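You operate a simulated robot arm through the tools that you are given. There is no shell and no other tool. Be economical: measure what you need, move in short steps, check, and stop when the job is done.

Carry out the task below with a simulated two-armed robot. There is one attempt and no reset: what you move stays moved.

TASK
Free the small wheel, brush the tray bed clean, clamp the wheel in again.
Fine: hold the tray for the stop; rest the wheel on the yellow outline; lay the brush back. Set down upright: hand brush. What is to be rubbed or washed off counts as gone when no trace of it is left.

Only the result counts: the job must be done as asked and must still hold three seconds after the hand-in. Knocking over, shifting, dropping, spilling or breaking anything else fails it.

THE ROBOT
Two 7-joint arms with two-finger parallel grippers on one trunk, on a base that drives. Base frame: it is fixed to the floor where the robot stands at the start and does not move with it; the origin is under the middle of the robot, x ahead of it, y to its left, z up. Readings come in m, degrees, newtons and seconds.
The left shoulder is at the start at [0.07, 0.163, 1.145], the right one opposite. With the tool pointing down near the work surface each hand reaches from about 0.38 to 0.88 m from the robot's upright axis, wherever it stands, measured 20 degrees to its own side. Places, roughly: bed of the flat steel tray [0.6, 0.1, 0.8]; hand brush (22x5x7 cm) [0.4, -0.3, 0.8]; red stop [0.6, 0, 0.8]; yellow outline on the island table [0.6, -0.5, 0.8]. Payload 3.43 kg a hand.
The tool frame of a hand sits at the grasp point between the pads (the TCP): z along the fingers, y along the line on which they close. The tips reach 0.034 m beyond it. The gripper opens to 0.128 m. The fingers are 0.024 m wide and 0.012 m thick; the gripper's body (0.048 by 0.13 m) begins 0.096 m behind the TCP.
Orientation is that of the tool frame in the base frame, as a unit quaternion [w, x, y, z]. With the fingers straight down and closing along the base's y, the tool's x points along the base's -x, its y along +y and its z along -z.

THE INTERFACE
- The arms move only by the tool send_rows. It takes "left_plan", "right_plan" or both (then of equal length, played together; a hand with none holds still); each is a list of rows, each a list of 6 numbers: the shift along the tool's x, y, z in units of 250 mm (1.0 is 250 mm), then the turn, a rotation vector about the tool's x, y, z in units of 90 degrees (1.0 is 90 degrees). In form: [[tx, ty, tz, ax, ay, az], ...]. A call has 1 to 20 rows; each row is the pose to reach, as a shift and turn from the pose commanded when the call began, along the tool's axes at that moment. "left_gripper" and "right_gripper" are, for a hand that has rows, the finger opening in m, from 0 to 0.128, set as the call begins (left out, the last holds). A call with a number of a shift or a turn outside -1 to 1 is refused whole. Rows are played at 5 a second. More than 0.05 m and 8.6 degrees between two rows, or a gripper value outside its range, and nothing of the call is played. Where a pose cannot be reached the arm comes as near as it can. A force on the tool above 40 N (or 10 N above the force at the start of the call, whichever is more), or a blocked arm, ends the call early, and 0.2 s more pass. The fingers move at their own pace (about 0.153 m/s each) and stop on an object; they squeeze with about 27 N. The grip force told is the motor's: it shows also when the fingers shut on nothing. Time passes only in rows, and 0.2 s behind the last, so rows that repeat a pose let the fingers close. The reply holds the time, the measured pose of the TCP, the force on the tool along the base axes, the opening and the grip force, in the units named above and with some noise, with the torque about the TCP (base axes, N m) and any sound that the robot's microphone picked up, and new pictures: "show" is both (left out), scene, wrist or none (wrist: the cameras of the hands that moved).
- Cameras (640 x 400 px; columns grow to the right, rows downward): "scene" is now at [0.1397, -0.0096, 1.3584]; the picture's right is [-0.32, -0.95, 0.00], its down [-0.63, 0.21, -0.74] and it looks along [0.71, -0.23, -0.67] (base axes); focal length 250 px, centre (320, 200). "left" rides on the left gripper at [0.076, 0.011, -0.16] in its tool frame; the picture's right is [-0.15, 0.99, 0.00], its down [-0.88, -0.13, -0.46] and it looks along [-0.45, -0.07, 0.89] (tool axes); focal length 234 px, centre (320, 200). "right" rides on the right gripper at [0.076, -0.011, -0.16] in its tool frame; the picture's right is [0.15, 0.99, 0.00], its down [-0.88, 0.13, -0.46] and it looks along [-0.45, 0.07, 0.89] (tool axes); focal length 234 px, centre (320, 200). There is no depth. A picture from a camera that has moved, and an enlarged one, comes with that camera's place and axes in the base frame and with its lens. The place of the scene camera against the robot may be out by one fixed shift of up to 0.025 m in any direction.
- move_column(by): slides the trunk up (or, below 0, down) by that many m; the arms and the scene camera ride with it, the base frame stays. It gives what a move gives, with no picture.
- drive_base(legs): drives the robot by 1 to 6 legs, each [ahead, left, turn to the left] in m, m and degrees, along the robot's own axes; the way and the turn of a leg run together, so that a leg with both is an arc; at most 1.5 m and 180 degrees a leg. The arms and the cameras ride along, it lands a little off, and it stops where it bumps. It gives what a move gives, and a new picture of the scene camera.
- head_to(pan, tilt): turns the head with the scene camera to pan (to the left, within 86 degrees either way) and tilt (down, from -29 to 69), counted from straight ahead of the robot. It gives what a move gives, and a new picture of the scene camera.
- close_up(camera, box): a new picture of the part [left, top, right, bottom] of that camera's present view, enlarged. It takes no simulated time.
- hand_in(): hands the job in; it is judged then, once.

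Go step by step. Nothing tells you exact positions but the pictures and the camera data: compare them with the known pose of the tool, close in by small moves and look again before you grip or let go. The budget is 120 turns and 260 pictures, counting those below and the enlarged ones. Unless the task says otherwise, let go and move clear before handing in, and close with one line.

The tools are called after "Emit:" as name(argument=value, ...) on one line, values as JSON. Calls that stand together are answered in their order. send_rows: Moves the arms, as the interface text tells. Its arguments: {"type":"object","properties":{"left_plan":{"type":"array","items":{"type":"array","items":{"type":"number"}}},"left_gripper":{"type":"number"},"right_plan":{"type":"array","items":{"type":"array","items":{"type":"number"}}},"right_gripper":{"type":"number"},"show":{"type":"string","enum":["both","scene","wrist","none"]}},"required":[]} The other tools are called the same way: move_column (by) slides the trunk up or down; drive_base (legs) drives the base; head_to (pan, tilt) turns the head that bears the scene camera; close_up (camera, box) takes an enlarged picture of a part of a camera's view; hand_in () hands the job in.

At the start:

```text
t: 0.0
left_ee_pos: [0.6406, 0.1982, 1.1021]
left_tcp_rot: [0.0, 0.0, 1.0, 0.0]
left_ft_force: [0.6, 0.6, -0.7]
left_torque: [-0.02, -0.03, -0.02]
left_width: 0.1281
left_grasp_force: 0.0
right_ee_pos: [0.6095, -0.3506, 1.0841]
right_tcp_rot: [0.0, 0.0, 1.0, -0.001]
right_ft_force: [0.2, -0.4, 0.5]
right_torque: [-0.02, 0.0, 0.01]
right_width: 0.1277
right_grasp_force: 0.0
trunk travel left (down, up): [-0.625, 0.315]
robot x, y, heading: [-0.0008, -0.0016, -0.2]
head pan, tilt: [-18.4, 41.9]
```

scene: 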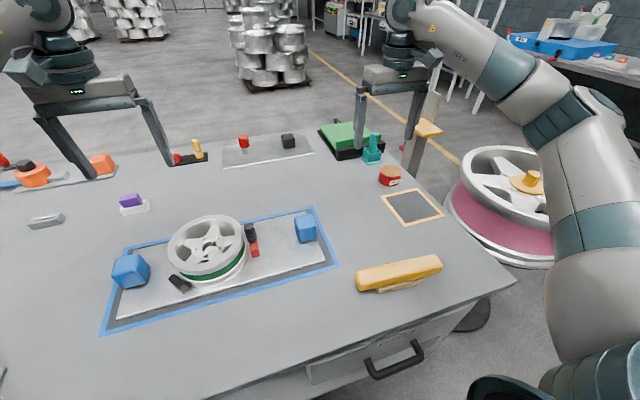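
right: 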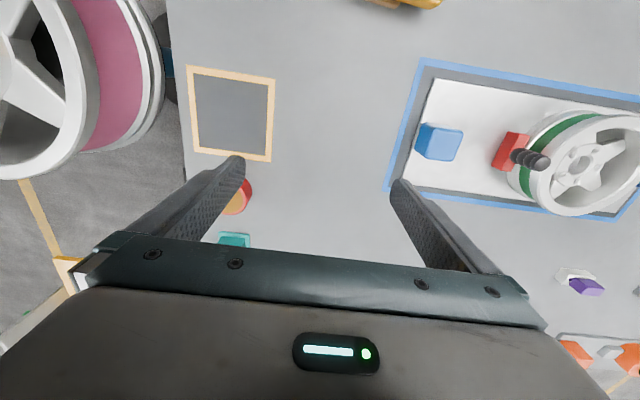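
left: 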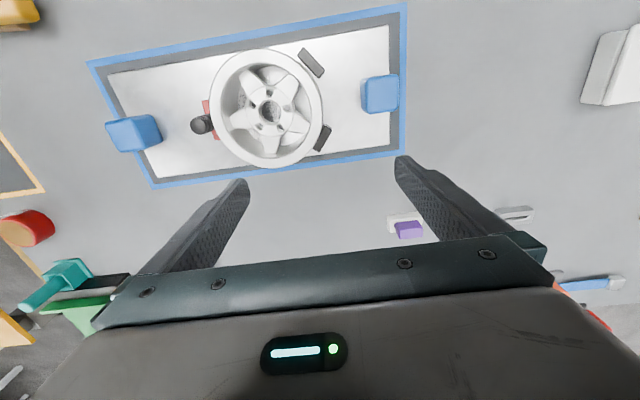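

I see the tray with the small wheel, a red stop with a black knob, two dark fixed stops, blue blocks (handles?) at the tray's ends, the brush and the yellow outline. I take enlarged pictures first.

Emit:
close_up(camera="scene", box=[90, 190, 350, 340])

Emit:
close_up(camera="left", box=[80, 0, 420, 200])

Emit:
close_up(camera="scene", box=[340, 160, 480, 310])

Emit:
close_up(camera="right", box=[380, 40, 640, 230])

```text
2.46 times, centred on (220, 265) of scene
camera zoom: at [0.1397, -0.0096, 1.3584], right [-0.32, -0.95, 0.0], down [-0.63, 0.21, -0.74], along [0.71, -0.23, -0.67], focal length 616 px, centre (566, 40)
```

zoom: 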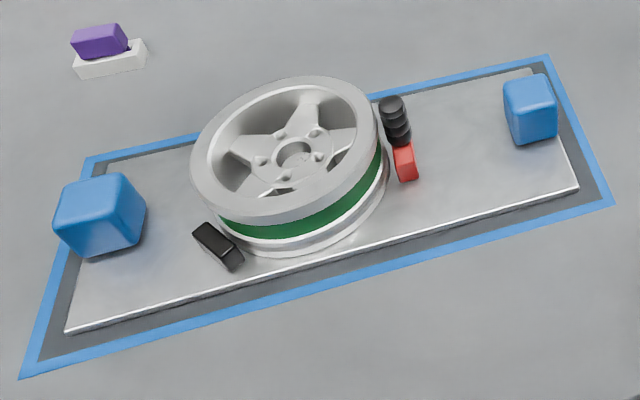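

```text
1.88 times, centred on (250, 100) of left
camera zoom: at [0.5645, 0.2098, 1.2624], right [0.15, 0.99, 0.0], down [0.88, -0.13, 0.46], along [0.45, -0.07, -0.89], focal length 441 px, centre (452, 388)
```

zoom: 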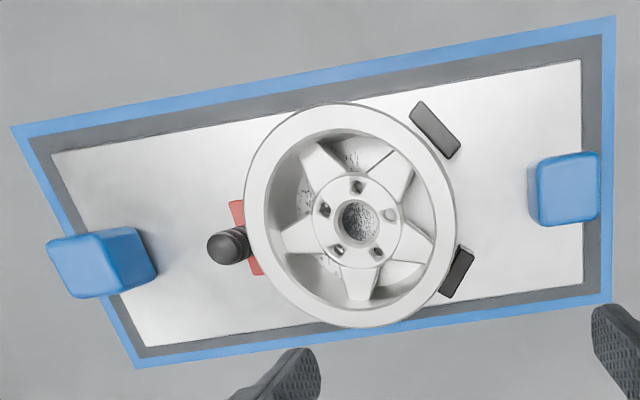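

```text
2.67 times, centred on (410, 235) of scene
camera zoom: at [0.1397, -0.0096, 1.3584], right [-0.32, -0.95, 0.0], down [-0.63, 0.21, -0.74], along [0.71, -0.23, -0.67], focal length 667 px, centre (80, 107)
```

zoom: 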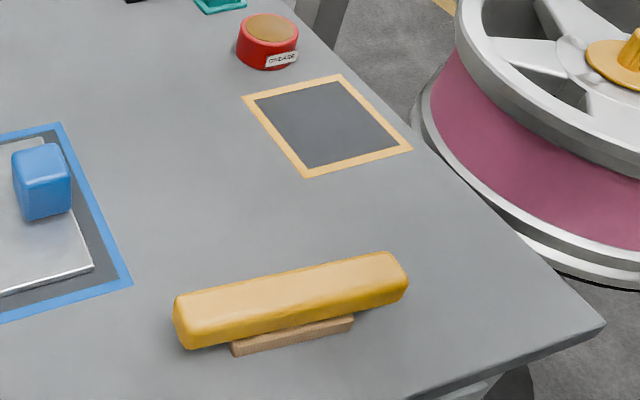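

```text
2.11 times, centred on (510, 135) of right
camera zoom: at [0.533, -0.3615, 1.2439], right [-0.15, 0.99, 0.0], down [0.88, 0.13, 0.46], along [0.45, 0.07, -0.89], focal length 493 px, centre (-80, 337)
```

zoom: 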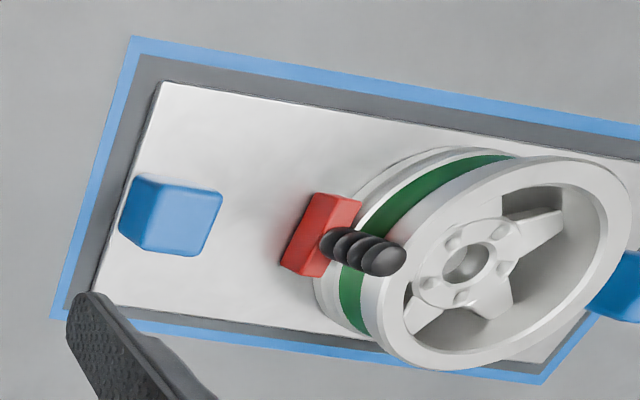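

The tray is axis-aligned (x 0.50–0.70, y −0.165–0.33), with handles at (0.60, −0.135) and (0.60, 0.305), the stop's knob at about (0.60, 0.00) and the wheel centre near (0.595, 0.11), about 18 cm across. I bring both hands nearer to look.

Emit:
send_rows(left_plan=[[0.026, 0.073, 0.067, 0, 0, 0], [0.052, 0.146, 0.133, 0, 0, 0], [0.078, 0.218, 0.2, 0, 0, 0], [0.104, 0.29, 0.267, 0, 0, 0], [0.13, 0.363, 0.333, 0, 0, 0], [0.156, 0.436, 0.4, 0, 0, 0]], right_plan=[[0.007, 0.16, 0.057, 0, 0, 0], [0.013, 0.32, 0.113, 0, 0, 0], [0.02, 0.48, 0.17, 0, 0, 0], [0.027, 0.64, 0.227, 0, 0, 0], [0.033, 0.8, 0.283, 0, 0, 0], [0.04, 0.96, 0.34, 0, 0, 0]])

```text
t: 1.4
left_ee_pos: [0.6009, 0.3085, 1.0006]
left_tcp_rot: [0.001, 0.0, 1.0, -0.001]
left_ft_force: [-0.1, 0.3, 0.8]
left_torque: [-0.05, -0.01, -0.01]
left_width: 0.1277
left_grasp_force: 0.0
right_ee_pos: [0.5997, -0.109, 1.0016]
right_tcp_rot: [0.0, 0.0, 1.0, -0.001]
right_ft_force: [-0.4, 0.3, -0.1]
right_torque: [-0.02, 0.02, 0.02]
right_width: 0.1278
right_grasp_force: 0.1
trunk travel left (down, up): [-0.625, 0.315]
robot x, y, heading: [-0.0047, 0.0009, -0.2]
head pan, tilt: [-18.4, 41.9]
camera scene: at [0.1399, -0.0069, 1.3585], right [-0.32, -0.95, 0.0], down [-0.63, 0.21, -0.74], along [0.71, -0.24, -0.67], focal length 250 px, centre (320, 200)
camera right: at [0.5234, -0.1196, 1.1604], right [-0.15, 0.99, 0.0], down [0.88, 0.13, 0.46], along [0.45, 0.07, -0.89], focal length 234 px, centre (320, 200)
camera left: at [0.5266, 0.3219, 1.1605], right [0.15, 0.99, 0.0], down [0.88, -0.13, 0.46], along [0.45, -0.07, -0.89], focal length 234 px, centre (320, 200)
```

scene: 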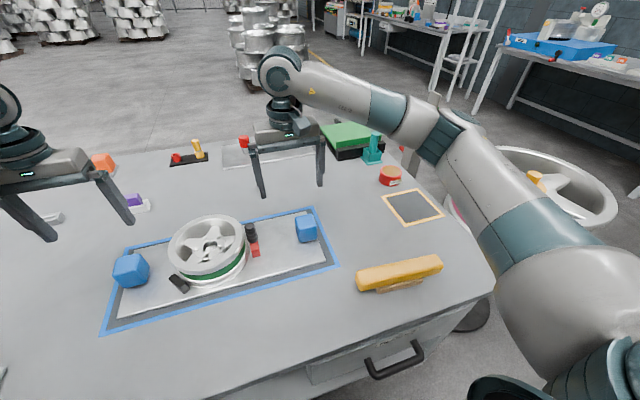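
right: 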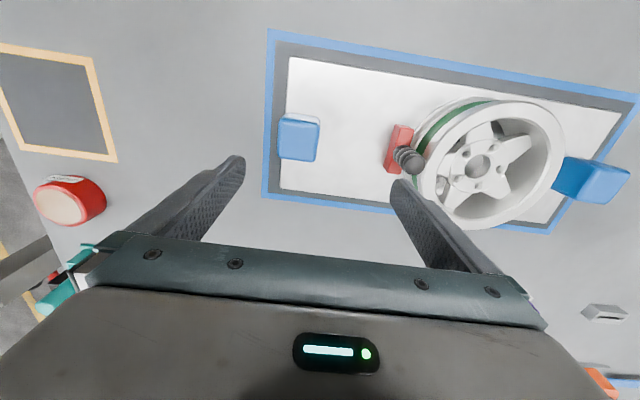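
left: 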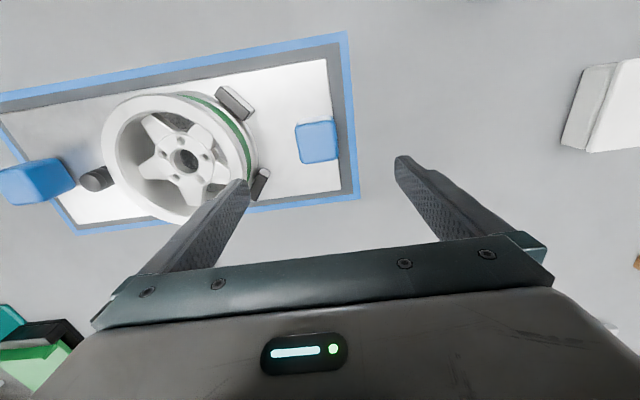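

Emit:
close_up(camera="right", box=[260, 70, 580, 250])

Emit:
close_up(camera="left", box=[60, 50, 380, 240])

Emit:
close_up(camera="scene", box=[160, 200, 280, 290])

```text
2.00 times, centred on (420, 160) of right
camera zoom: at [0.5234, -0.1196, 1.1604], right [-0.15, 0.99, 0.0], down [0.88, 0.13, 0.46], along [0.45, 0.07, -0.89], focal length 468 px, centre (120, 280)
```

zoom: 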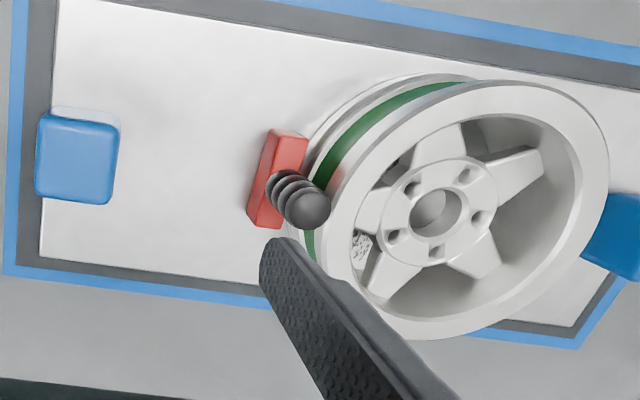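

```text
2.00 times, centred on (220, 145) of left
camera zoom: at [0.5266, 0.3219, 1.1605], right [0.15, 0.99, 0.0], down [0.88, -0.13, 0.46], along [0.45, -0.07, -0.89], focal length 468 px, centre (520, 310)
```

zoom: 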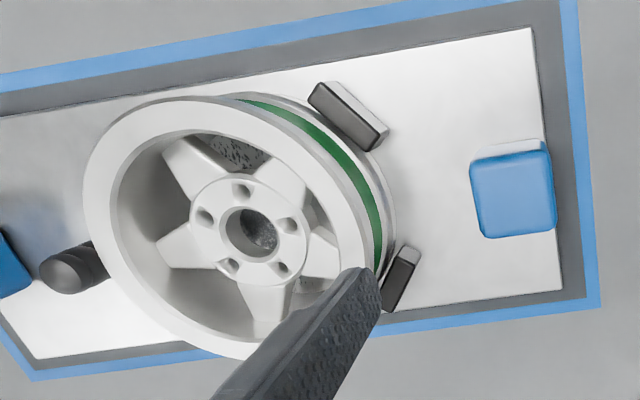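

```text
4.44 times, centred on (220, 245) of scene
camera zoom: at [0.1399, -0.0069, 1.3585], right [-0.32, -0.95, 0.0], down [-0.63, 0.21, -0.74], along [0.71, -0.24, -0.67], focal length 1112 px, centre (764, 0)
```

zoom: 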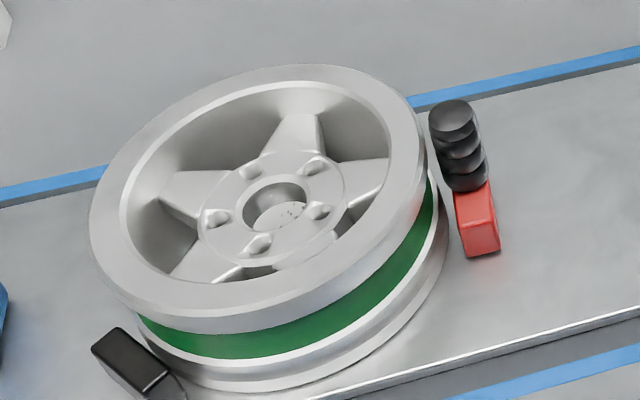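

The knob is ~2.5 cm thick, top at about z 0.87, right beside the wheel, so I will grip it with the fingers closing along x. I turn the right hand by 90° and lower the left over the left blue handle.

Emit:
send_rows(left_plan=[[0, 0, 0.06, 0, 0, 0], [0, 0, 0.12, 0, 0, 0], [0, 0, 0.18, 0, 0, 0], [0, 0, 0.24, 0, 0, 0], [0, 0, 0.3, 0, 0, 0], [0, 0, 0.36, 0, 0, 0], [0, 0, 0.42, 0, 0, 0], [0, 0, 0.48, 0, 0, 0], [0, 0, 0.54, 0, 0, 0], [0, -0.005, 0.6, 0, 0, 0], [0, -0.01, 0.66, 0, 0, 0]], right_plan=[[0, 0, 0, 0, 0, -0.0909], [0, 0, 0, 0, 0, -0.1818], [0, 0, 0, 0, 0, -0.2727], [0, 0, 0, 0, 0, -0.3636], [0, 0, 0, 0, 0, -0.4545], [0, 0, 0, 0, 0, -0.5454], [0, 0, 0, 0, 0, -0.6363], [0, 0, 0, 0, 0, -0.7272], [0, 0, 0, 0, 0, -0.8181], [0, 0, 0, 0, 0, -0.909], [0, 0, 0, 0, 0, -1.0]])

```text
t: 3.8
left_ee_pos: [0.5989, 0.306, 0.8396]
left_tcp_rot: [0.002, -0.001, 1.0, -0.001]
left_ft_force: [-0.5, 0.5, -0.1]
left_torque: [-0.07, -0.02, -0.01]
left_width: 0.1281
left_grasp_force: 0.0
right_ee_pos: [0.5098, -0.0891, 1.0293]
right_tcp_rot: [0.0, -0.645, 0.764, -0.003]
right_ft_force: [-0.9, 0.3, 1.1]
right_torque: [-0.08, -0.1, 0.01]
right_width: 0.1281
right_grasp_force: 0.0
right hand out of reach, approached as far as the arm can: row 9, 10, 11
trunk travel left (down, up): [-0.625, 0.315]
robot x, y, heading: [-0.0007, -0.0006, 0.0]
head pan, tilt: [-18.4, 41.9]
camera scene: at [0.1364, -0.0074, 1.3589], right [-0.31, -0.95, 0.0], down [-0.63, 0.21, -0.75], along [0.71, -0.24, -0.67], focal length 250 px, centre (320, 200)
camera right: at [0.5077, -0.1644, 1.189], right [-1.0, 0.02, 0.0], down [0.02, 0.89, 0.45], along [0.01, 0.45, -0.89], focal length 234 px, centre (320, 200)
camera left: at [0.5231, 0.3175, 0.9985], right [0.15, 0.99, 0.0], down [0.88, -0.13, 0.46], along [0.45, -0.07, -0.89], focal length 234 px, centre (320, 200)
```

scene: 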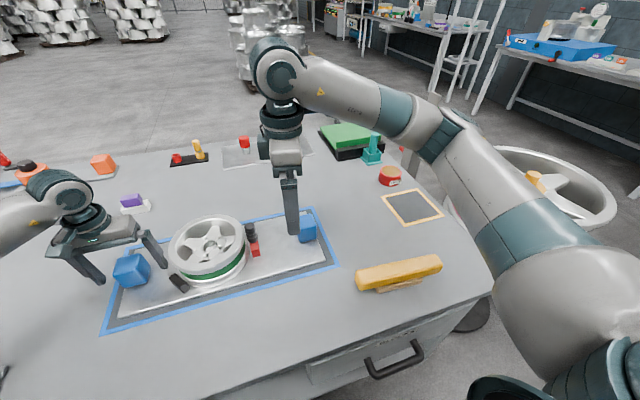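
right: 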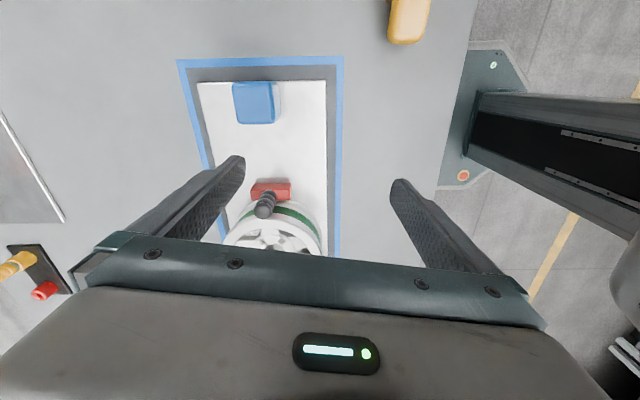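
left: 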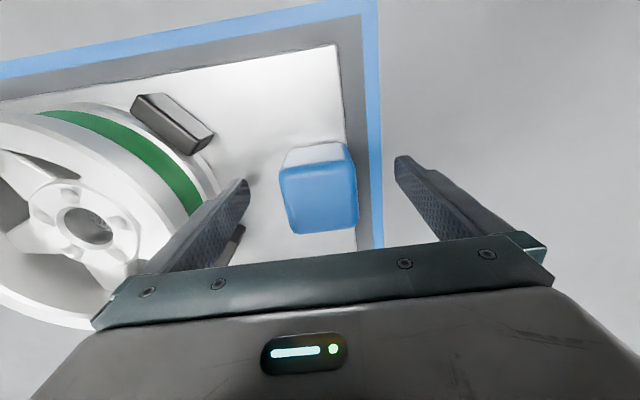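

The right wrist cannot go the full quarter turn that way at this place. I turn it back the other way.

Emit:
send_rows(right_plan=[[0.0, -0.03, 0, 0, 0, 0.09], [0, -0.06, 0, 0, 0, 0.18], [0, -0.09, 0, 0, 0, 0.27], [0, -0.12, 0, 0, 0, 0.36], [0, -0.15, 0, 0, 0, 0.45], [0, -0.18, 0, 0, 0, 0.54], [0, -0.21, 0, 0, 0, 0.63], [0, -0.24, 0, 0, 0, 0.72], [0, -0.27, 0, 0, 0, 0.81], [0, -0.3, 0, 0, 0, 0.9], [0, -0.32, 0, 0, 0, 0.99]], show="none")

Emit:
send_rows(right_plan=[[0, 0, 0, 0, 0, 0.09], [0, 0, 0, 0, 0, 0.18], [0, 0, 0, 0, 0, 0.27], [0, 0, 0, 0, 0, 0.36], [0, 0, 0, 0, 0, 0.45], [0, 0, 0, 0, 0, 0.54], [0, 0, 0, 0, 0, 0.63], [0, 0, 0, 0, 0, 0.72], [0, 0, 0, 0, 0, 0.81], [0, 0, 0, 0, 0, 0.89]], show="wrist")

```text
t: 6.2
left_ee_pos: [0.6007, 0.3051, 0.8382]
left_tcp_rot: [0.001, 0.0, 1.0, -0.001]
left_ft_force: [-0.8, -1.3, -0.1]
left_torque: [-0.04, 0.0, 0.01]
left_width: 0.1277
left_grasp_force: 0.1
right_ee_pos: [0.5913, -0.1031, 1.0268]
right_tcp_rot: [0.001, 0.076, 0.997, -0.001]
right_ft_force: [0.0, 0.1, 0.6]
right_torque: [0.0, 0.0, 0.01]
right_width: 0.1279
right_grasp_force: 0.0
trunk travel left (down, up): [-0.625, 0.315]
robot x, y, heading: [-0.0028, -0.0022, 0.1]
head pan, tilt: [-18.4, 41.9]
```

```text
t: 8.4
left_ee_pos: [0.6009, 0.3043, 0.8373]
left_tcp_rot: [0.0, 0.0, 1.0, 0.001]
left_ft_force: [0.2, 0.5, 0.5]
left_torque: [-0.01, 0.02, -0.02]
left_width: 0.128
left_grasp_force: 0.0
right_ee_pos: [0.5919, -0.1023, 1.027]
right_tcp_rot: [0.001, 0.701, 0.714, 0.0]
right_ft_force: [-0.7, -0.5, 0.6]
right_torque: [-0.03, -0.01, -0.02]
right_width: 0.1277
right_grasp_force: 0.0
trunk travel left (down, up): [-0.625, 0.315]
robot x, y, heading: [-0.0013, 0.0018, -0.2]
head pan, tilt: [-18.4, 41.9]
camera right: at [0.5786, -0.0273, 1.1869], right [0.99, 0.16, 0.0], down [0.15, -0.88, 0.46], along [0.08, -0.45, -0.89], focal length 234 px, centre (320, 200)
```

right: 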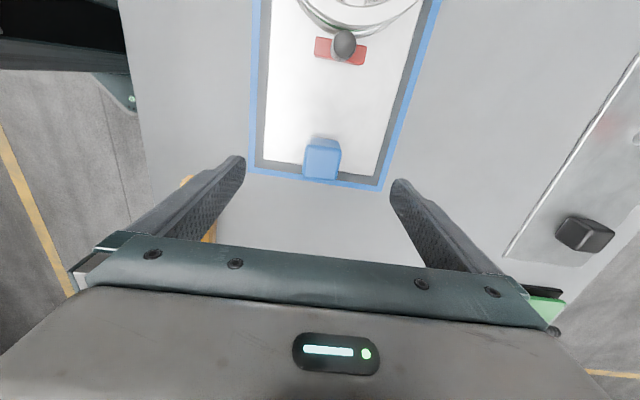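

That direction works. The knob now reads about (0.600, 0.010); I go above it with the right hand.

Emit:
send_rows(right_plan=[[0.086, 0.008, 0.078, 0, 0, 0.005], [0.173, 0.016, 0.155, 0, 0, 0.01], [0.26, 0.024, 0.233, 0, 0, 0.01], [0.346, 0.032, 0.31, 0, 0, 0.01], [0.432, 0.04, 0.388, 0, 0, 0.01]])

```text
t: 9.6
left_ee_pos: [0.6011, 0.3046, 0.8384]
left_tcp_rot: [0.001, 0.0, 1.0, 0.001]
left_ft_force: [-0.5, 0.5, 0.6]
left_torque: [0.0, 0.02, 0.01]
left_width: 0.128
left_grasp_force: 0.0
right_ee_pos: [0.599, 0.0074, 0.9308]
right_tcp_rot: [0.002, 0.705, 0.709, 0.001]
right_ft_force: [-0.3, -1.1, -0.4]
right_torque: [0.02, -0.02, 0.03]
right_width: 0.128
right_grasp_force: 0.0
trunk travel left (down, up): [-0.625, 0.315]
robot x, y, heading: [-0.0009, 0.0003, 0.1]
head pan, tilt: [-18.4, 41.9]
camera scene: at [0.1401, -0.0087, 1.3584], right [-0.32, -0.95, 0.0], down [-0.63, 0.21, -0.74], along [0.71, -0.24, -0.67], focal length 250 px, centre (320, 200)
camera right: at [0.5875, 0.082, 1.0894], right [0.99, 0.15, 0.0], down [0.13, -0.88, 0.46], along [0.07, -0.45, -0.89], focal length 234 px, centre (320, 200)
```

scene: 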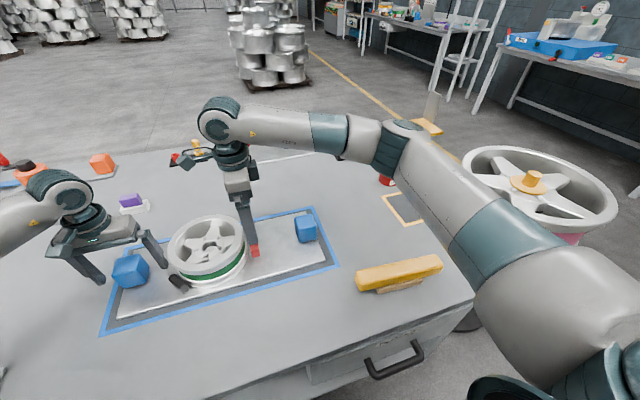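
right: 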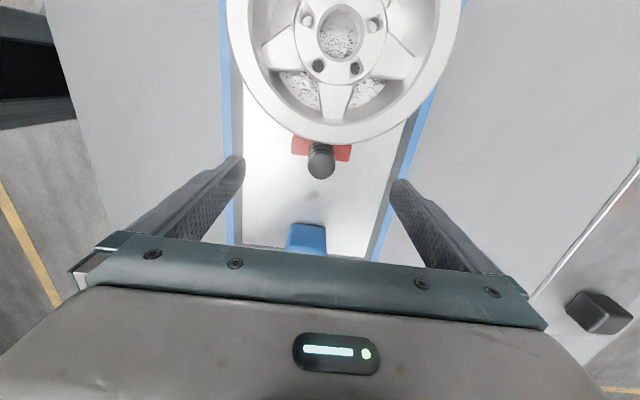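

The knob is centred between the fingers. I lower the right hand around it, and close the left on its handle.

Emit:
send_rows(left_plan=[[0, 0, 0, 0, 0, 0], [0, 0, 0, 0, 0, 0], [0, 0, 0, 0, 0, 0], [0, 0, 0, 0, 0, 0], [0, 0, 0, 0, 0, 0]], left_gripper=0.02, right_plan=[[-0.003, 0, 0.06, 0, 0, 0], [-0.006, 0, 0.12, 0, 0, 0], [-0.006, 0, 0.18, 0, 0, 0], [-0.006, 0, 0.23, 0, 0, 0], [-0.006, 0, 0.27, 0, 0, 0]])

```text
t: 10.8
left_ee_pos: [0.5999, 0.305, 0.8375]
left_tcp_rot: [0.0, 0.0, 1.0, 0.0]
left_ft_force: [-0.1, 3.2, 3.5]
left_torque: [0.43, 0.55, 0.04]
left_width: 0.055
left_grasp_force: 26.8
right_ee_pos: [0.5993, 0.0032, 0.8635]
right_tcp_rot: [0.001, 0.705, 0.709, 0.0]
right_ft_force: [0.4, 0.2, 0.1]
right_torque: [-0.01, 0.02, 0.02]
right_width: 0.1281
right_grasp_force: 0.1
trunk travel left (down, up): [-0.625, 0.315]
robot x, y, heading: [-0.0016, 0.0014, -0.0]
head pan, tilt: [-18.4, 41.9]
camera scene: at [0.1395, -0.0091, 1.3585], right [-0.31, -0.95, 0.0], down [-0.63, 0.21, -0.74], along [0.71, -0.23, -0.67], focal length 250 px, centre (320, 200)
camera right: at [0.5878, 0.0794, 1.0228], right [0.99, 0.15, 0.0], down [0.13, -0.88, 0.46], along [0.07, -0.45, -0.89], focal length 234 px, centre (320, 200)
camera left: at [0.5253, 0.3163, 0.9979], right [0.15, 0.99, 0.0], down [0.88, -0.13, 0.46], along [0.45, -0.07, -0.89], focal length 234 px, centre (320, 200)
```

scene: 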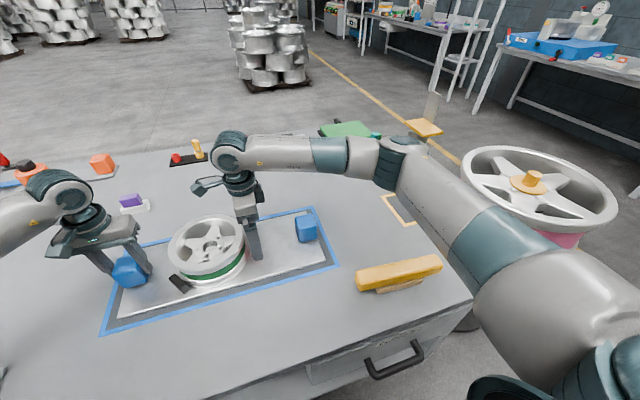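
right: 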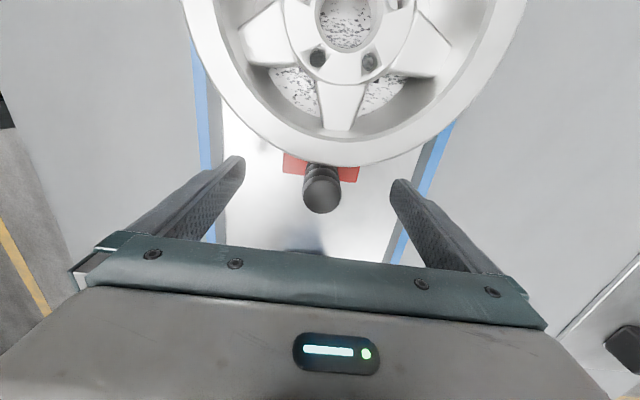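
left: 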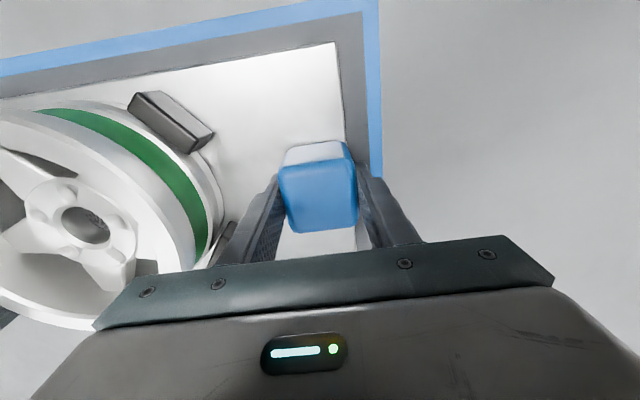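

Left holds the tray (opening 0.055). Now I close the right hand on the knob.

Emit:
send_rows(right_plan=[[0, 0, 0, 0, 0, 0], [0, 0, 0, 0, 0, 0], [0, 0, 0, 0, 0, 0]], right_gripper=0.005, show="wrist")

```text
t: 11.6
left_ee_pos: [0.6003, 0.3052, 0.8396]
left_tcp_rot: [0.0, 0.0, 1.0, 0.0]
left_ft_force: [-1.0, 6.3, 4.8]
left_torque: [0.19, 0.15, -0.18]
left_width: 0.0549
left_grasp_force: 26.6
right_ee_pos: [0.6, 0.0028, 0.8636]
right_tcp_rot: [0.001, 0.705, 0.709, 0.0]
right_ft_force: [2.3, -0.6, 0.3]
right_torque: [0.24, 0.28, -0.06]
right_width: 0.0278
right_grasp_force: 26.9
trunk travel left (down, up): [-0.625, 0.315]
robot x, y, heading: [0.0019, -0.0006, -0.0]
head pan, tilt: [-18.4, 41.9]
camera right: at [0.5879, 0.0794, 1.0228], right [0.99, 0.15, 0.0], down [0.13, -0.88, 0.46], along [0.07, -0.45, -0.89], focal length 234 px, centre (320, 200)
```

right: 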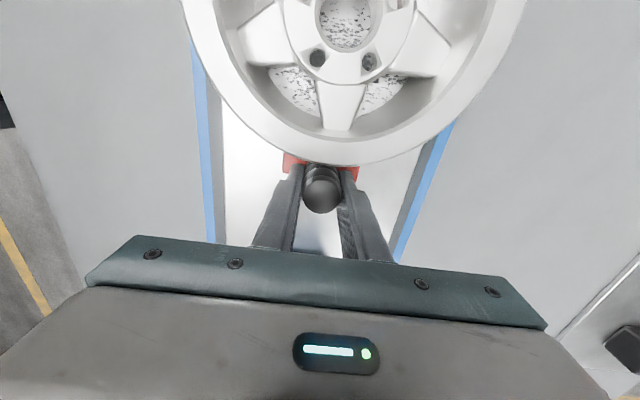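

Gripped at 2.8 cm. I pull the stop gently away from the wheel (−y), watching the force.

Emit:
send_rows(right_plan=[[-0.02, 0, 0, 0, 0, 0], [-0.04, 0, 0, 0, 0, 0], [-0.06, 0, 0, 0, 0, 0], [-0.08, 0, 0, 0, 0, 0]])

```text
t: 12.6
left_ee_pos: [0.6, 0.3025, 0.8375]
left_tcp_rot: [0.0, 0.002, 1.0, 0.0]
left_ft_force: [-0.7, -18.8, 3.2]
left_torque: [0.45, -0.57, -0.43]
left_width: 0.0547
left_grasp_force: 26.8
right_ee_pos: [0.5989, -0.0174, 0.8636]
right_tcp_rot: [-0.001, 0.705, 0.709, 0.001]
right_ft_force: [1.0, 14.3, -0.9]
right_torque: [0.27, 0.26, 0.0]
right_width: 0.0278
right_grasp_force: 27.1
trunk travel left (down, up): [-0.625, 0.315]
robot x, y, heading: [-0.0048, -0.0012, -0.1]
head pan, tilt: [-18.4, 41.9]
camera scene: at [0.1397, -0.0105, 1.3584], right [-0.32, -0.95, 0.0], down [-0.63, 0.21, -0.74], along [0.71, -0.23, -0.67], focal length 250 px, centre (320, 200)
camera right: at [0.5871, 0.0589, 1.023], right [0.99, 0.15, 0.0], down [0.13, -0.88, 0.46], along [0.07, -0.45, -0.89], focal length 234 px, centre (320, 200)
```

scene: 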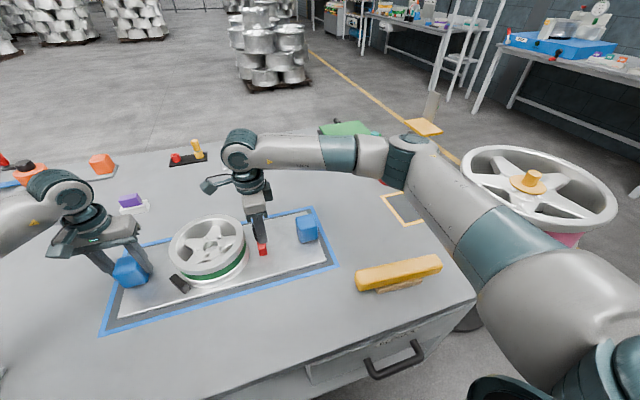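
right: 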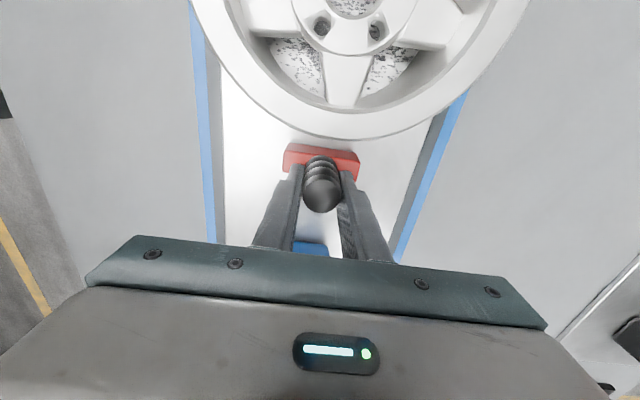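

The stop slides at about 15 N. I draw it back a further 3.5 cm.

Emit:
send_rows(right_plan=[[-0.035, 0, 0, 0, 0, 0], [-0.07, 0, 0, 0, 0, 0], [-0.105, 0, 0, 0, 0, 0], [-0.14, 0, 0, 0, 0, 0]])

```text
t: 13.6
left_ee_pos: [0.6014, 0.304, 0.8366]
left_tcp_rot: [0.0, 0.0, 1.0, 0.0]
left_ft_force: [1.4, -15.2, 0.9]
left_torque: [-0.36, -0.27, 0.07]
left_width: 0.0551
left_grasp_force: 27.1
right_ee_pos: [0.601, -0.0514, 0.8648]
right_tcp_rot: [0.002, 0.705, 0.709, 0.0]
right_ft_force: [-0.5, 12.3, -0.1]
right_torque: [0.31, 0.31, 0.06]
right_width: 0.0277
right_grasp_force: 27.0
trunk travel left (down, up): [-0.625, 0.315]
robot x, y, heading: [-0.0028, -0.0004, 0.1]
head pan, tilt: [-18.4, 41.9]
camera scene: at [0.1398, -0.0102, 1.3584], right [-0.32, -0.95, 0.0], down [-0.63, 0.21, -0.74], along [0.71, -0.23, -0.67], focal length 250 px, centre (320, 200)
camera right: at [0.588, 0.0237, 1.0231], right [0.99, 0.15, 0.0], down [0.13, -0.88, 0.46], along [0.07, -0.45, -0.89], focal length 234 px, centre (320, 200)
```

scene: 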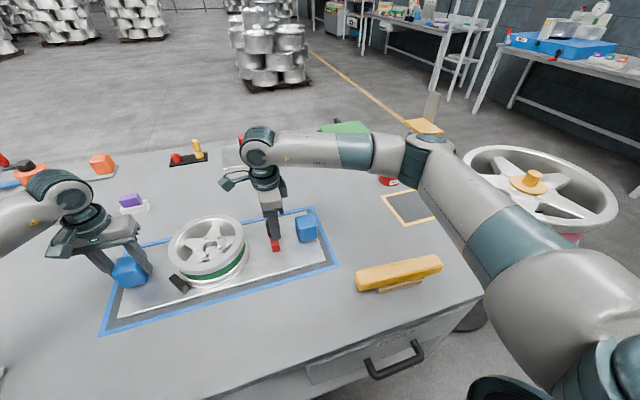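
right: 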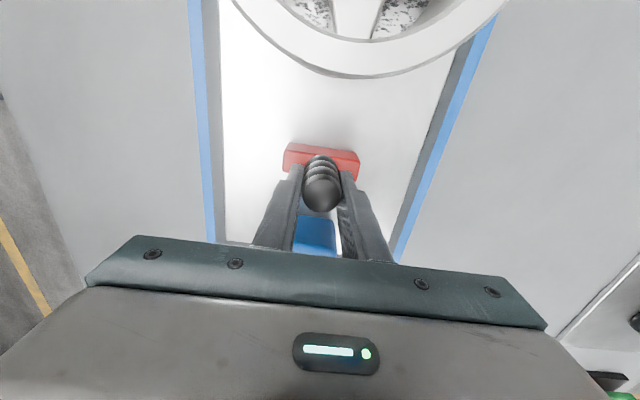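

The stop is clear of the wheel. I open the right hand and rise.

Emit:
send_rows(right_plan=[[0, 0, 0, 0, 0, 0], [0, 0, 0, 0, 0, 0], [0, 0, 0, 0, 0, 0], [0, 0, -0.15, 0, 0, 0], [0, 0, -0.3, 0, 0, 0], [0, 0, -0.45, 0, 0, 0], [0, 0, -0.6, 0, 0, 0], [0.1, 0, -0.75, 0, 0, 0], [0.25, 0, -0.8, 0, 0, 0], [0.4, 0, -0.8, 0, 0, 0], [0.55, 0, -0.8, 0, 0, 0]], right_gripper=0.1)

```text
t: 16.0
left_ee_pos: [0.5992, 0.3034, 0.8381]
left_tcp_rot: [0.0, 0.001, 1.0, 0.0]
left_ft_force: [-2.1, -2.0, -0.5]
left_torque: [-0.33, -0.16, 0.01]
left_width: 0.055
left_grasp_force: 26.9
right_ee_pos: [0.5986, 0.0862, 1.0621]
right_tcp_rot: [0.001, 0.706, 0.708, 0.0]
right_ft_force: [0.4, 0.0, -0.6]
right_torque: [-0.05, -0.01, -0.01]
right_width: 0.1
right_grasp_force: 0.0
trunk travel left (down, up): [-0.625, 0.315]
robot x, y, heading: [0.0008, -0.0019, -0.2]
head pan, tilt: [-18.4, 41.9]
camera scene: at [0.1391, -0.0092, 1.3585], right [-0.32, -0.95, 0.0], down [-0.63, 0.21, -0.74], along [0.71, -0.24, -0.67], focal length 250 px, centre (320, 200)
camera right: at [0.5872, 0.1629, 1.2209], right [0.99, 0.15, 0.0], down [0.13, -0.88, 0.46], along [0.07, -0.45, -0.89], focal length 234 px, centre (320, 200)
```

scene: 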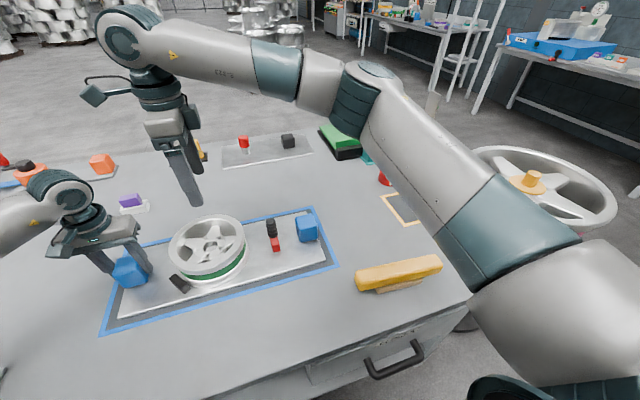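
right: 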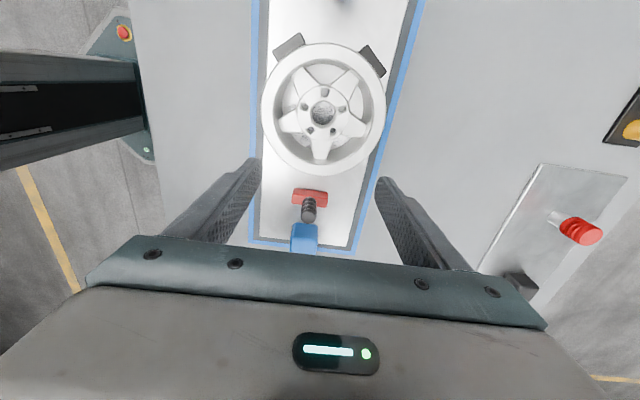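

Emit:
close_up(camera="right", box=[240, 20, 400, 180])

```text
2.50 times, centred on (320, 100) of right
camera zoom: at [0.5872, 0.1629, 1.2209], right [0.99, 0.15, 0.0], down [0.13, -0.88, 0.46], along [0.07, -0.45, -0.89], focal length 585 px, centre (320, 450)
```

zoom: 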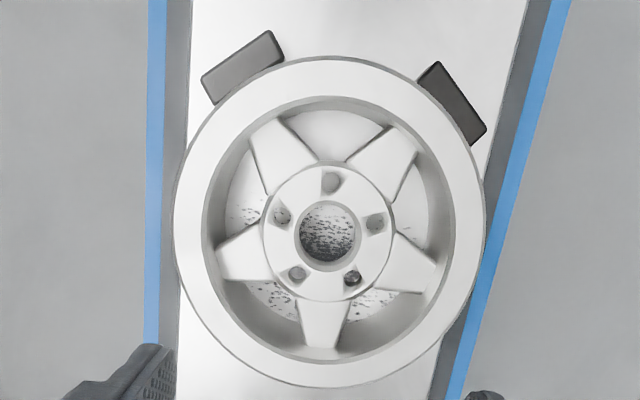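

The wheel's centre is (0.5998, 0.116), R 9 cm, top z≈0.857; the hub is about 3.9 cm in radius with open windows at 23°, 95°, 167°, 239°, 311°. I will grip the hub through the windows at 95° and 239° (closing axis at 77°, offset 14 mm), and first look from above.

Emit:
send_rows(right_plan=[[0.013, -0.005, 0.033, 0, 0, -0.0856], [0.026, -0.01, 0.066, 0, 0, -0.171], [0.04, -0.015, 0.1, 0, 0, -0.257], [0.053, -0.02, 0.13, 0, 0, -0.342], [0.066, -0.025, 0.164, 0, 0, -0.428], [0.08, -0.03, 0.2, 0, 0, -0.514], [0.093, -0.035, 0.23, 0, 0, -0.6], [0.106, -0.04, 0.26, 0, 0, -0.685], [0.119, -0.045, 0.3, 0, 0, -0.77], [0.132, -0.05, 0.328, 0, 0, -0.856]])

```text
t: 18.2
left_ee_pos: [0.6009, 0.3039, 0.8376]
left_tcp_rot: [0.0, 0.0, 1.0, 0.0]
left_ft_force: [-1.2, -4.3, 0.2]
left_torque: [-0.18, 0.24, -0.4]
left_width: 0.0548
left_grasp_force: 27.1
right_ee_pos: [0.5861, 0.1191, 0.981]
right_tcp_rot: [0.001, 0.108, 0.994, 0.0]
right_ft_force: [0.1, 0.2, -0.1]
right_torque: [0.0, 0.0, -0.03]
right_width: 0.0999
right_grasp_force: 0.0
trunk travel left (down, up): [-0.625, 0.315]
robot x, y, heading: [-0.0021, 0.0036, 0.1]
head pan, tilt: [-18.4, 41.9]
camera scene: at [0.1397, -0.0098, 1.3584], right [-0.32, -0.95, 0.0], down [-0.63, 0.21, -0.74], along [0.71, -0.23, -0.67], focal length 250 px, centre (320, 200)
camera right: at [0.5099, 0.1251, 1.1401], right [0.07, 1.0, 0.0], down [0.89, -0.06, 0.46], along [0.46, -0.03, -0.89], focal length 234 px, centre (320, 200)
```

scene: 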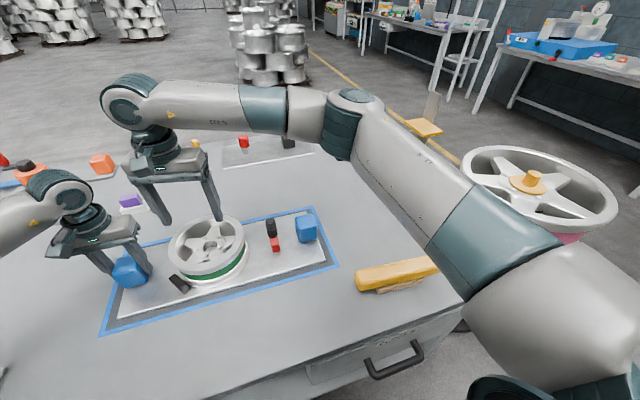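
right: 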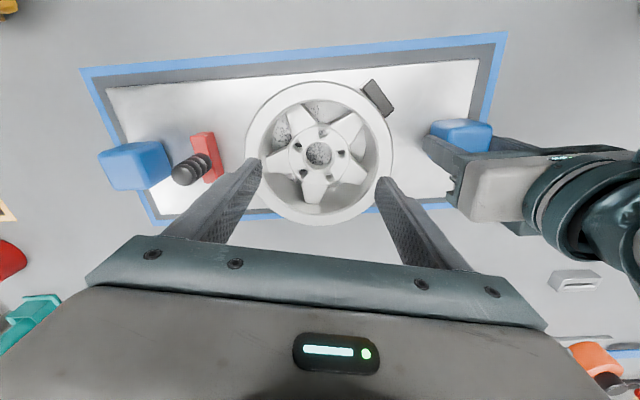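

Emit:
close_up(camera="right", box=[230, 70, 410, 230])

```text
2.50 times, centred on (320, 150) of right
camera zoom: at [0.5099, 0.1251, 1.1401], right [0.07, 1.0, 0.0], down [0.89, -0.06, 0.46], along [0.46, -0.03, -0.89], focal length 585 px, centre (320, 325)
```

zoom: 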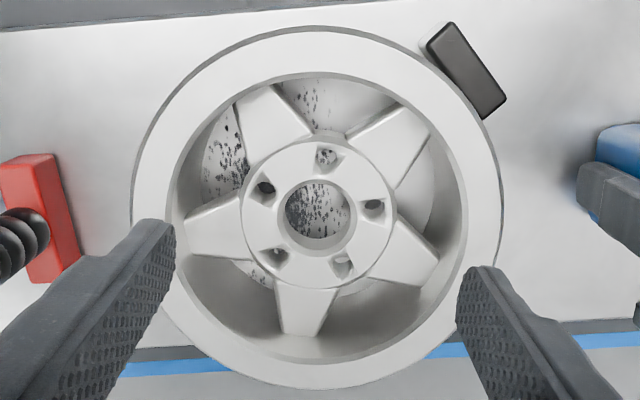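

The windows at upper left and right of this view suit the fingers, with the offset set to 16 mm and opening 0.09. I go down to just above the rim and check.

Emit:
send_rows(right_plan=[[0.003, 0.001, 0.11, 0, 0, 0], [0.006, 0.003, 0.22, 0, 0, 0], [0.01, 0.004, 0.32, 0, 0, 0]], right_gripper=0.09, show="none")

Emit:
close_up(camera="right", box=[180, 50, 460, 250])

```text
t: 19.0
left_ee_pos: [0.6017, 0.3048, 0.8381]
left_tcp_rot: [-0.001, 0.0, 1.0, -0.001]
left_ft_force: [-1.5, -3.1, -0.8]
left_torque: [0.0, 0.14, -0.19]
left_width: 0.0551
left_grasp_force: 27.5
right_ee_pos: [0.5851, 0.1211, 0.9]
right_tcp_rot: [0.001, 0.11, 0.994, 0.0]
right_ft_force: [-0.4, -0.2, 0.1]
right_torque: [-0.02, 0.02, -0.03]
right_width: 0.0899
right_grasp_force: 0.0
trunk travel left (down, up): [-0.625, 0.315]
robot x, y, heading: [0.0002, -0.0005, 0.1]
head pan, tilt: [-18.4, 41.9]
```

```text
2.00 times, centred on (320, 150) of right
camera zoom: at [0.5073, 0.1263, 1.0596], right [0.07, 1.0, 0.0], down [0.89, -0.07, 0.46], along [0.46, -0.03, -0.89], focal length 468 px, centre (320, 300)
```

zoom: 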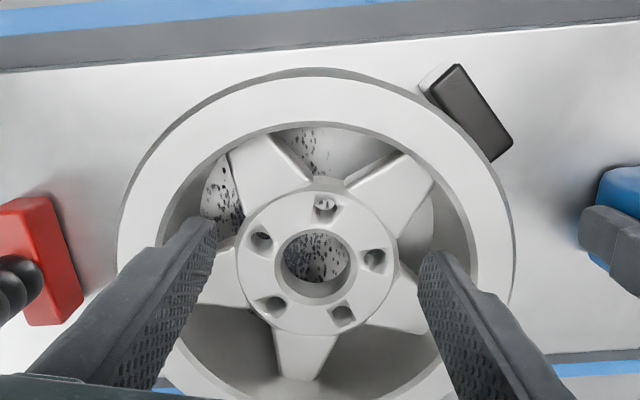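

The fingers line up with the two windows; I descend between the spokes to about z 0.84, watching the force.

Emit:
send_rows(right_plan=[[-0.008, 0.004, 0.04, 0, 0, 0], [-0.008, 0.004, 0.08, 0, 0, 0], [-0.008, 0.004, 0.12, 0, 0, 0], [-0.008, 0.004, 0.16, 0, 0, 0], [-0.008, 0.004, 0.2, 0, 0, 0], [-0.008, 0.004, 0.24, 0, 0, 0]], show="none")

Emit:
close_up(camera="right", box=[180, 50, 460, 250])

```text
t: 19.8
left_ee_pos: [0.6002, 0.304, 0.8385]
left_tcp_rot: [0.002, 0.0, 1.0, 0.0]
left_ft_force: [-4.3, 1.2, 5.6]
left_torque: [-0.16, -0.14, -0.01]
left_width: 0.0548
left_grasp_force: 27.4
right_ee_pos: [0.5859, 0.122, 0.8782]
right_tcp_rot: [0.004, 0.109, 0.994, 0.001]
right_ft_force: [-1.6, -0.6, 6.6]
right_torque: [-0.29, 0.11, -0.09]
right_width: 0.0906
right_grasp_force: 0.5
trunk travel left (down, up): [-0.625, 0.315]
robot x, y, heading: [0.0028, -0.0011, -0.0]
head pan, tilt: [-18.4, 41.9]
stopped in row 4 (right hand): the force on the tool passed its limit (the readings are from after the stop); the commanded pose is now the measured one
```

```text
2.00 times, centred on (320, 150) of right
camera zoom: at [0.5088, 0.127, 1.0374], right [0.07, 1.0, 0.0], down [0.88, -0.07, 0.46], along [0.46, -0.03, -0.89], focal length 468 px, centre (320, 300)
```

zoom: 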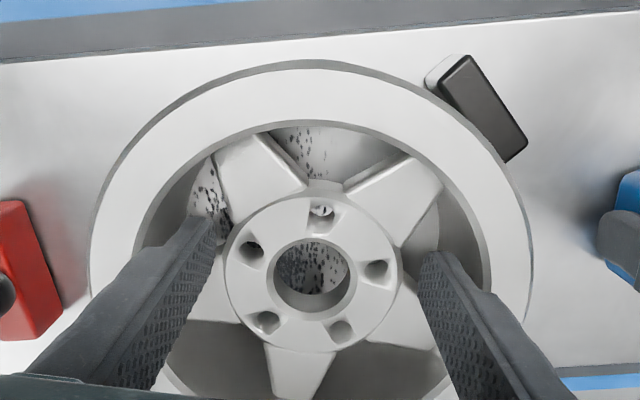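

Emit:
close_up(camera="right", box=[240, 110, 340, 210])

Emit:
close_up(camera="right", box=[330, 110, 430, 210])

```text
4.00 times, centred on (290, 160) of right
camera zoom: at [0.5088, 0.127, 1.0374], right [0.07, 1.0, 0.0], down [0.88, -0.07, 0.46], along [0.46, -0.03, -0.89], focal length 937 px, centre (440, 360)
```

zoom: 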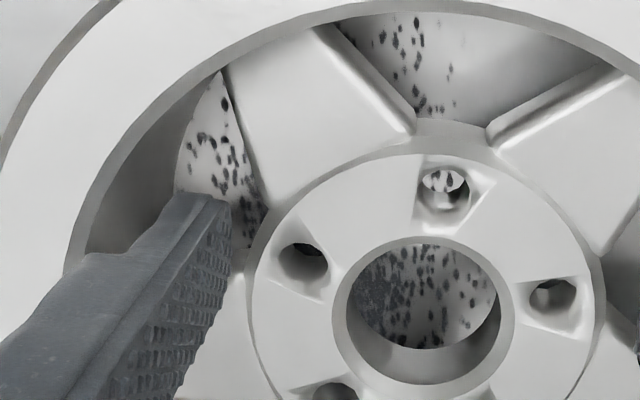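

```text
4.00 times, centred on (380, 160) of right
camera zoom: at [0.5088, 0.127, 1.0374], right [0.07, 1.0, 0.0], down [0.88, -0.07, 0.46], along [0.46, -0.03, -0.89], focal length 937 px, centre (80, 360)
```

zoom: 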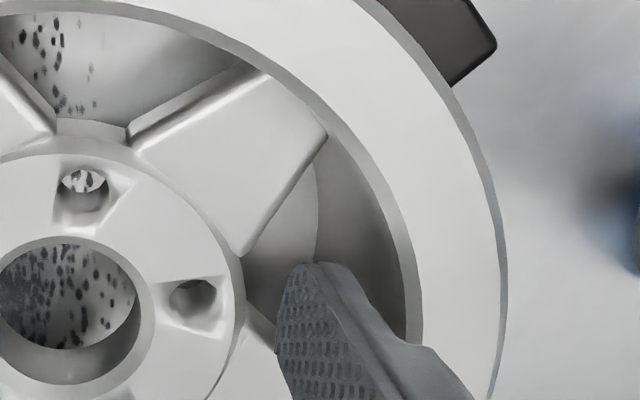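

The fingertips sit on spoke edges (lower side in the view). I rise a little, shift 5 mm toward the robot, turn by 3° and go down again.

Emit:
send_rows(right_plan=[[0, 0, -0.05, 0, 0, 0], [0.02, 0, -0.05, 0, 0, -0.03], [0.02, 0, -0.01, 0, 0, -0.03], [0.02, 0, 0.03, 0, 0, -0.03], [0.02, 0, 0.07, 0, 0, -0.03], [0.02, 0, 0.11, 0, 0, -0.03], [0.02, 0, 0.15, 0, 0, -0.03]], show="none")

Emit:
close_up(camera="right", box=[220, 80, 420, 240])

```text
t: 20.9
left_ee_pos: [0.6011, 0.3046, 0.8379]
left_tcp_rot: [0.002, -0.001, 1.0, 0.001]
left_ft_force: [-5.6, 1.8, 10.6]
left_torque: [-0.43, 0.28, -0.56]
left_width: 0.0548
left_grasp_force: 27.0
right_ee_pos: [0.5819, 0.1245, 0.8785]
right_tcp_rot: [0.007, 0.086, 0.996, 0.003]
right_ft_force: [-2.7, -1.0, 9.9]
right_torque: [-0.48, 0.05, -0.13]
right_width: 0.0907
right_grasp_force: 0.7
trunk travel left (down, up): [-0.625, 0.315]
robot x, y, heading: [0.0008, -0.0045, 0.1]
head pan, tilt: [-18.4, 41.9]
stopped in row 5 (right hand): the force on the tool passed its limit (the readings are from after the stop); the commanded pose is now the measured one
```

```text
2.50 times, centred on (320, 160) of right
camera zoom: at [0.5029, 0.1247, 1.037], right [0.03, 1.0, 0.01], down [0.88, -0.03, 0.47], along [0.47, -0.01, -0.88], focal length 585 px, centre (320, 300)
```

zoom: 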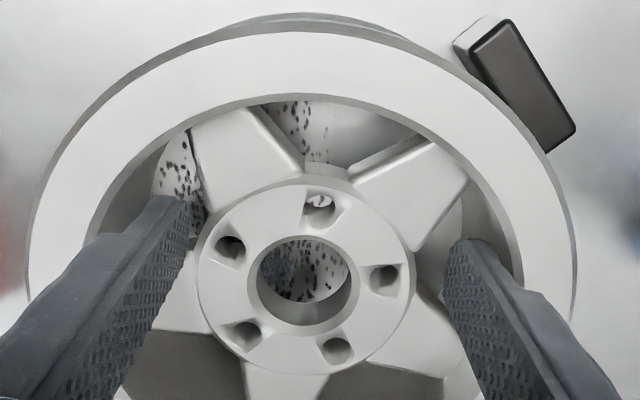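

The left fingertip was landing on the hub's edge because I stand 4 mm too far to the left. I rise, recentre sideways, restore the angle and lower once more.

Emit:
send_rows(right_plan=[[0, 0, -0.06, 0.0046, 0.0085, 0], [-0.009, -0.014, -0.06, 0.0046, 0.0085, 0.029], [-0.009, -0.014, -0.02, 0.0046, 0.0085, 0.029], [-0.009, -0.014, 0.02, 0.0046, 0.0085, 0.029], [-0.009, -0.014, 0.06, 0.0046, 0.0085, 0.029], [-0.009, -0.014, 0.1, 0.0046, 0.0085, 0.029], [-0.009, -0.014, 0.15, 0.0046, 0.0085, 0.029]], right_gripper=0.093, show="none")

Emit:
close_up(camera="right", box=[220, 80, 420, 240])

```text
t: 22.3
left_ee_pos: [0.6003, 0.3041, 0.8375]
left_tcp_rot: [0.003, -0.001, 1.0, 0.0]
left_ft_force: [-4.5, 3.0, 10.4]
left_torque: [-0.62, 0.58, -0.71]
left_width: 0.055
left_grasp_force: 27.0
right_ee_pos: [0.583, 0.1207, 0.8605]
right_tcp_rot: [0.001, 0.109, 0.994, 0.003]
right_ft_force: [-3.6, -1.5, 16.0]
right_torque: [-0.83, 0.34, -0.21]
right_width: 0.0943
right_grasp_force: 1.3
trunk travel left (down, up): [-0.625, 0.315]
robot x, y, heading: [0.0005, -0.0017, -0.1]
head pan, tilt: [-18.4, 41.9]
stopped in row 7 (right hand): the force on the tool passed its limit (the readings are from after the stop); the commanded pose is now the measured one
```

```text
2.50 times, centred on (320, 160) of right
camera zoom: at [0.5065, 0.1251, 1.02], right [0.07, 1.0, 0.0], down [0.89, -0.07, 0.46], along [0.46, -0.03, -0.89], focal length 585 px, centre (320, 300)
```

zoom: 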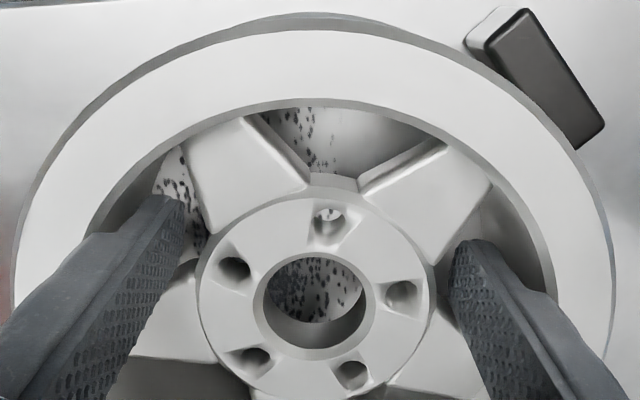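

Now 18 mm deeper, likely touching the rim's taper on the outside. I narrow the opening slightly and go down a bit more.

Emit:
send_rows(right_plan=[[0, 0, -0.01, 0, 0, 0], [-0.003, 0, -0.01, 0, 0, 0], [-0.003, 0, 0.01, 0, 0, 0], [-0.003, 0, 0.03, 0, 0, 0], [-0.003, 0, 0.05, 0, 0, 0], [-0.003, 0, 0.07, 0, 0, 0]], right_gripper=0.086, show="none")

Emit:
close_up(camera="right", box=[220, 80, 420, 240])

```text
t: 23.7
left_ee_pos: [0.6011, 0.3053, 0.8351]
left_tcp_rot: [0.004, 0.0, 1.0, 0.001]
left_ft_force: [-7.0, 2.7, 17.2]
left_torque: [-0.7, -0.04, -0.5]
left_width: 0.0551
left_grasp_force: 27.4
right_ee_pos: [0.5854, 0.1196, 0.8414]
right_tcp_rot: [0.001, 0.11, 0.994, 0.001]
right_ft_force: [-1.8, 0.7, 4.0]
right_torque: [-0.13, 0.07, -0.14]
right_width: 0.0868
right_grasp_force: 0.5
trunk travel left (down, up): [-0.625, 0.315]
robot x, y, heading: [0.0005, 0.0011, -0.4]
head pan, tilt: [-18.4, 41.9]
```

```text
2.50 times, centred on (320, 160) of right
camera zoom: at [0.5083, 0.1244, 1.0003], right [0.07, 1.0, 0.0], down [0.89, -0.07, 0.46], along [0.46, -0.03, -0.89], focal length 585 px, centre (320, 300)
```

zoom: 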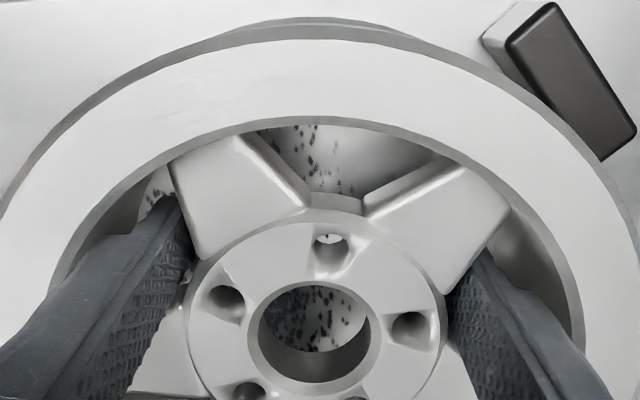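

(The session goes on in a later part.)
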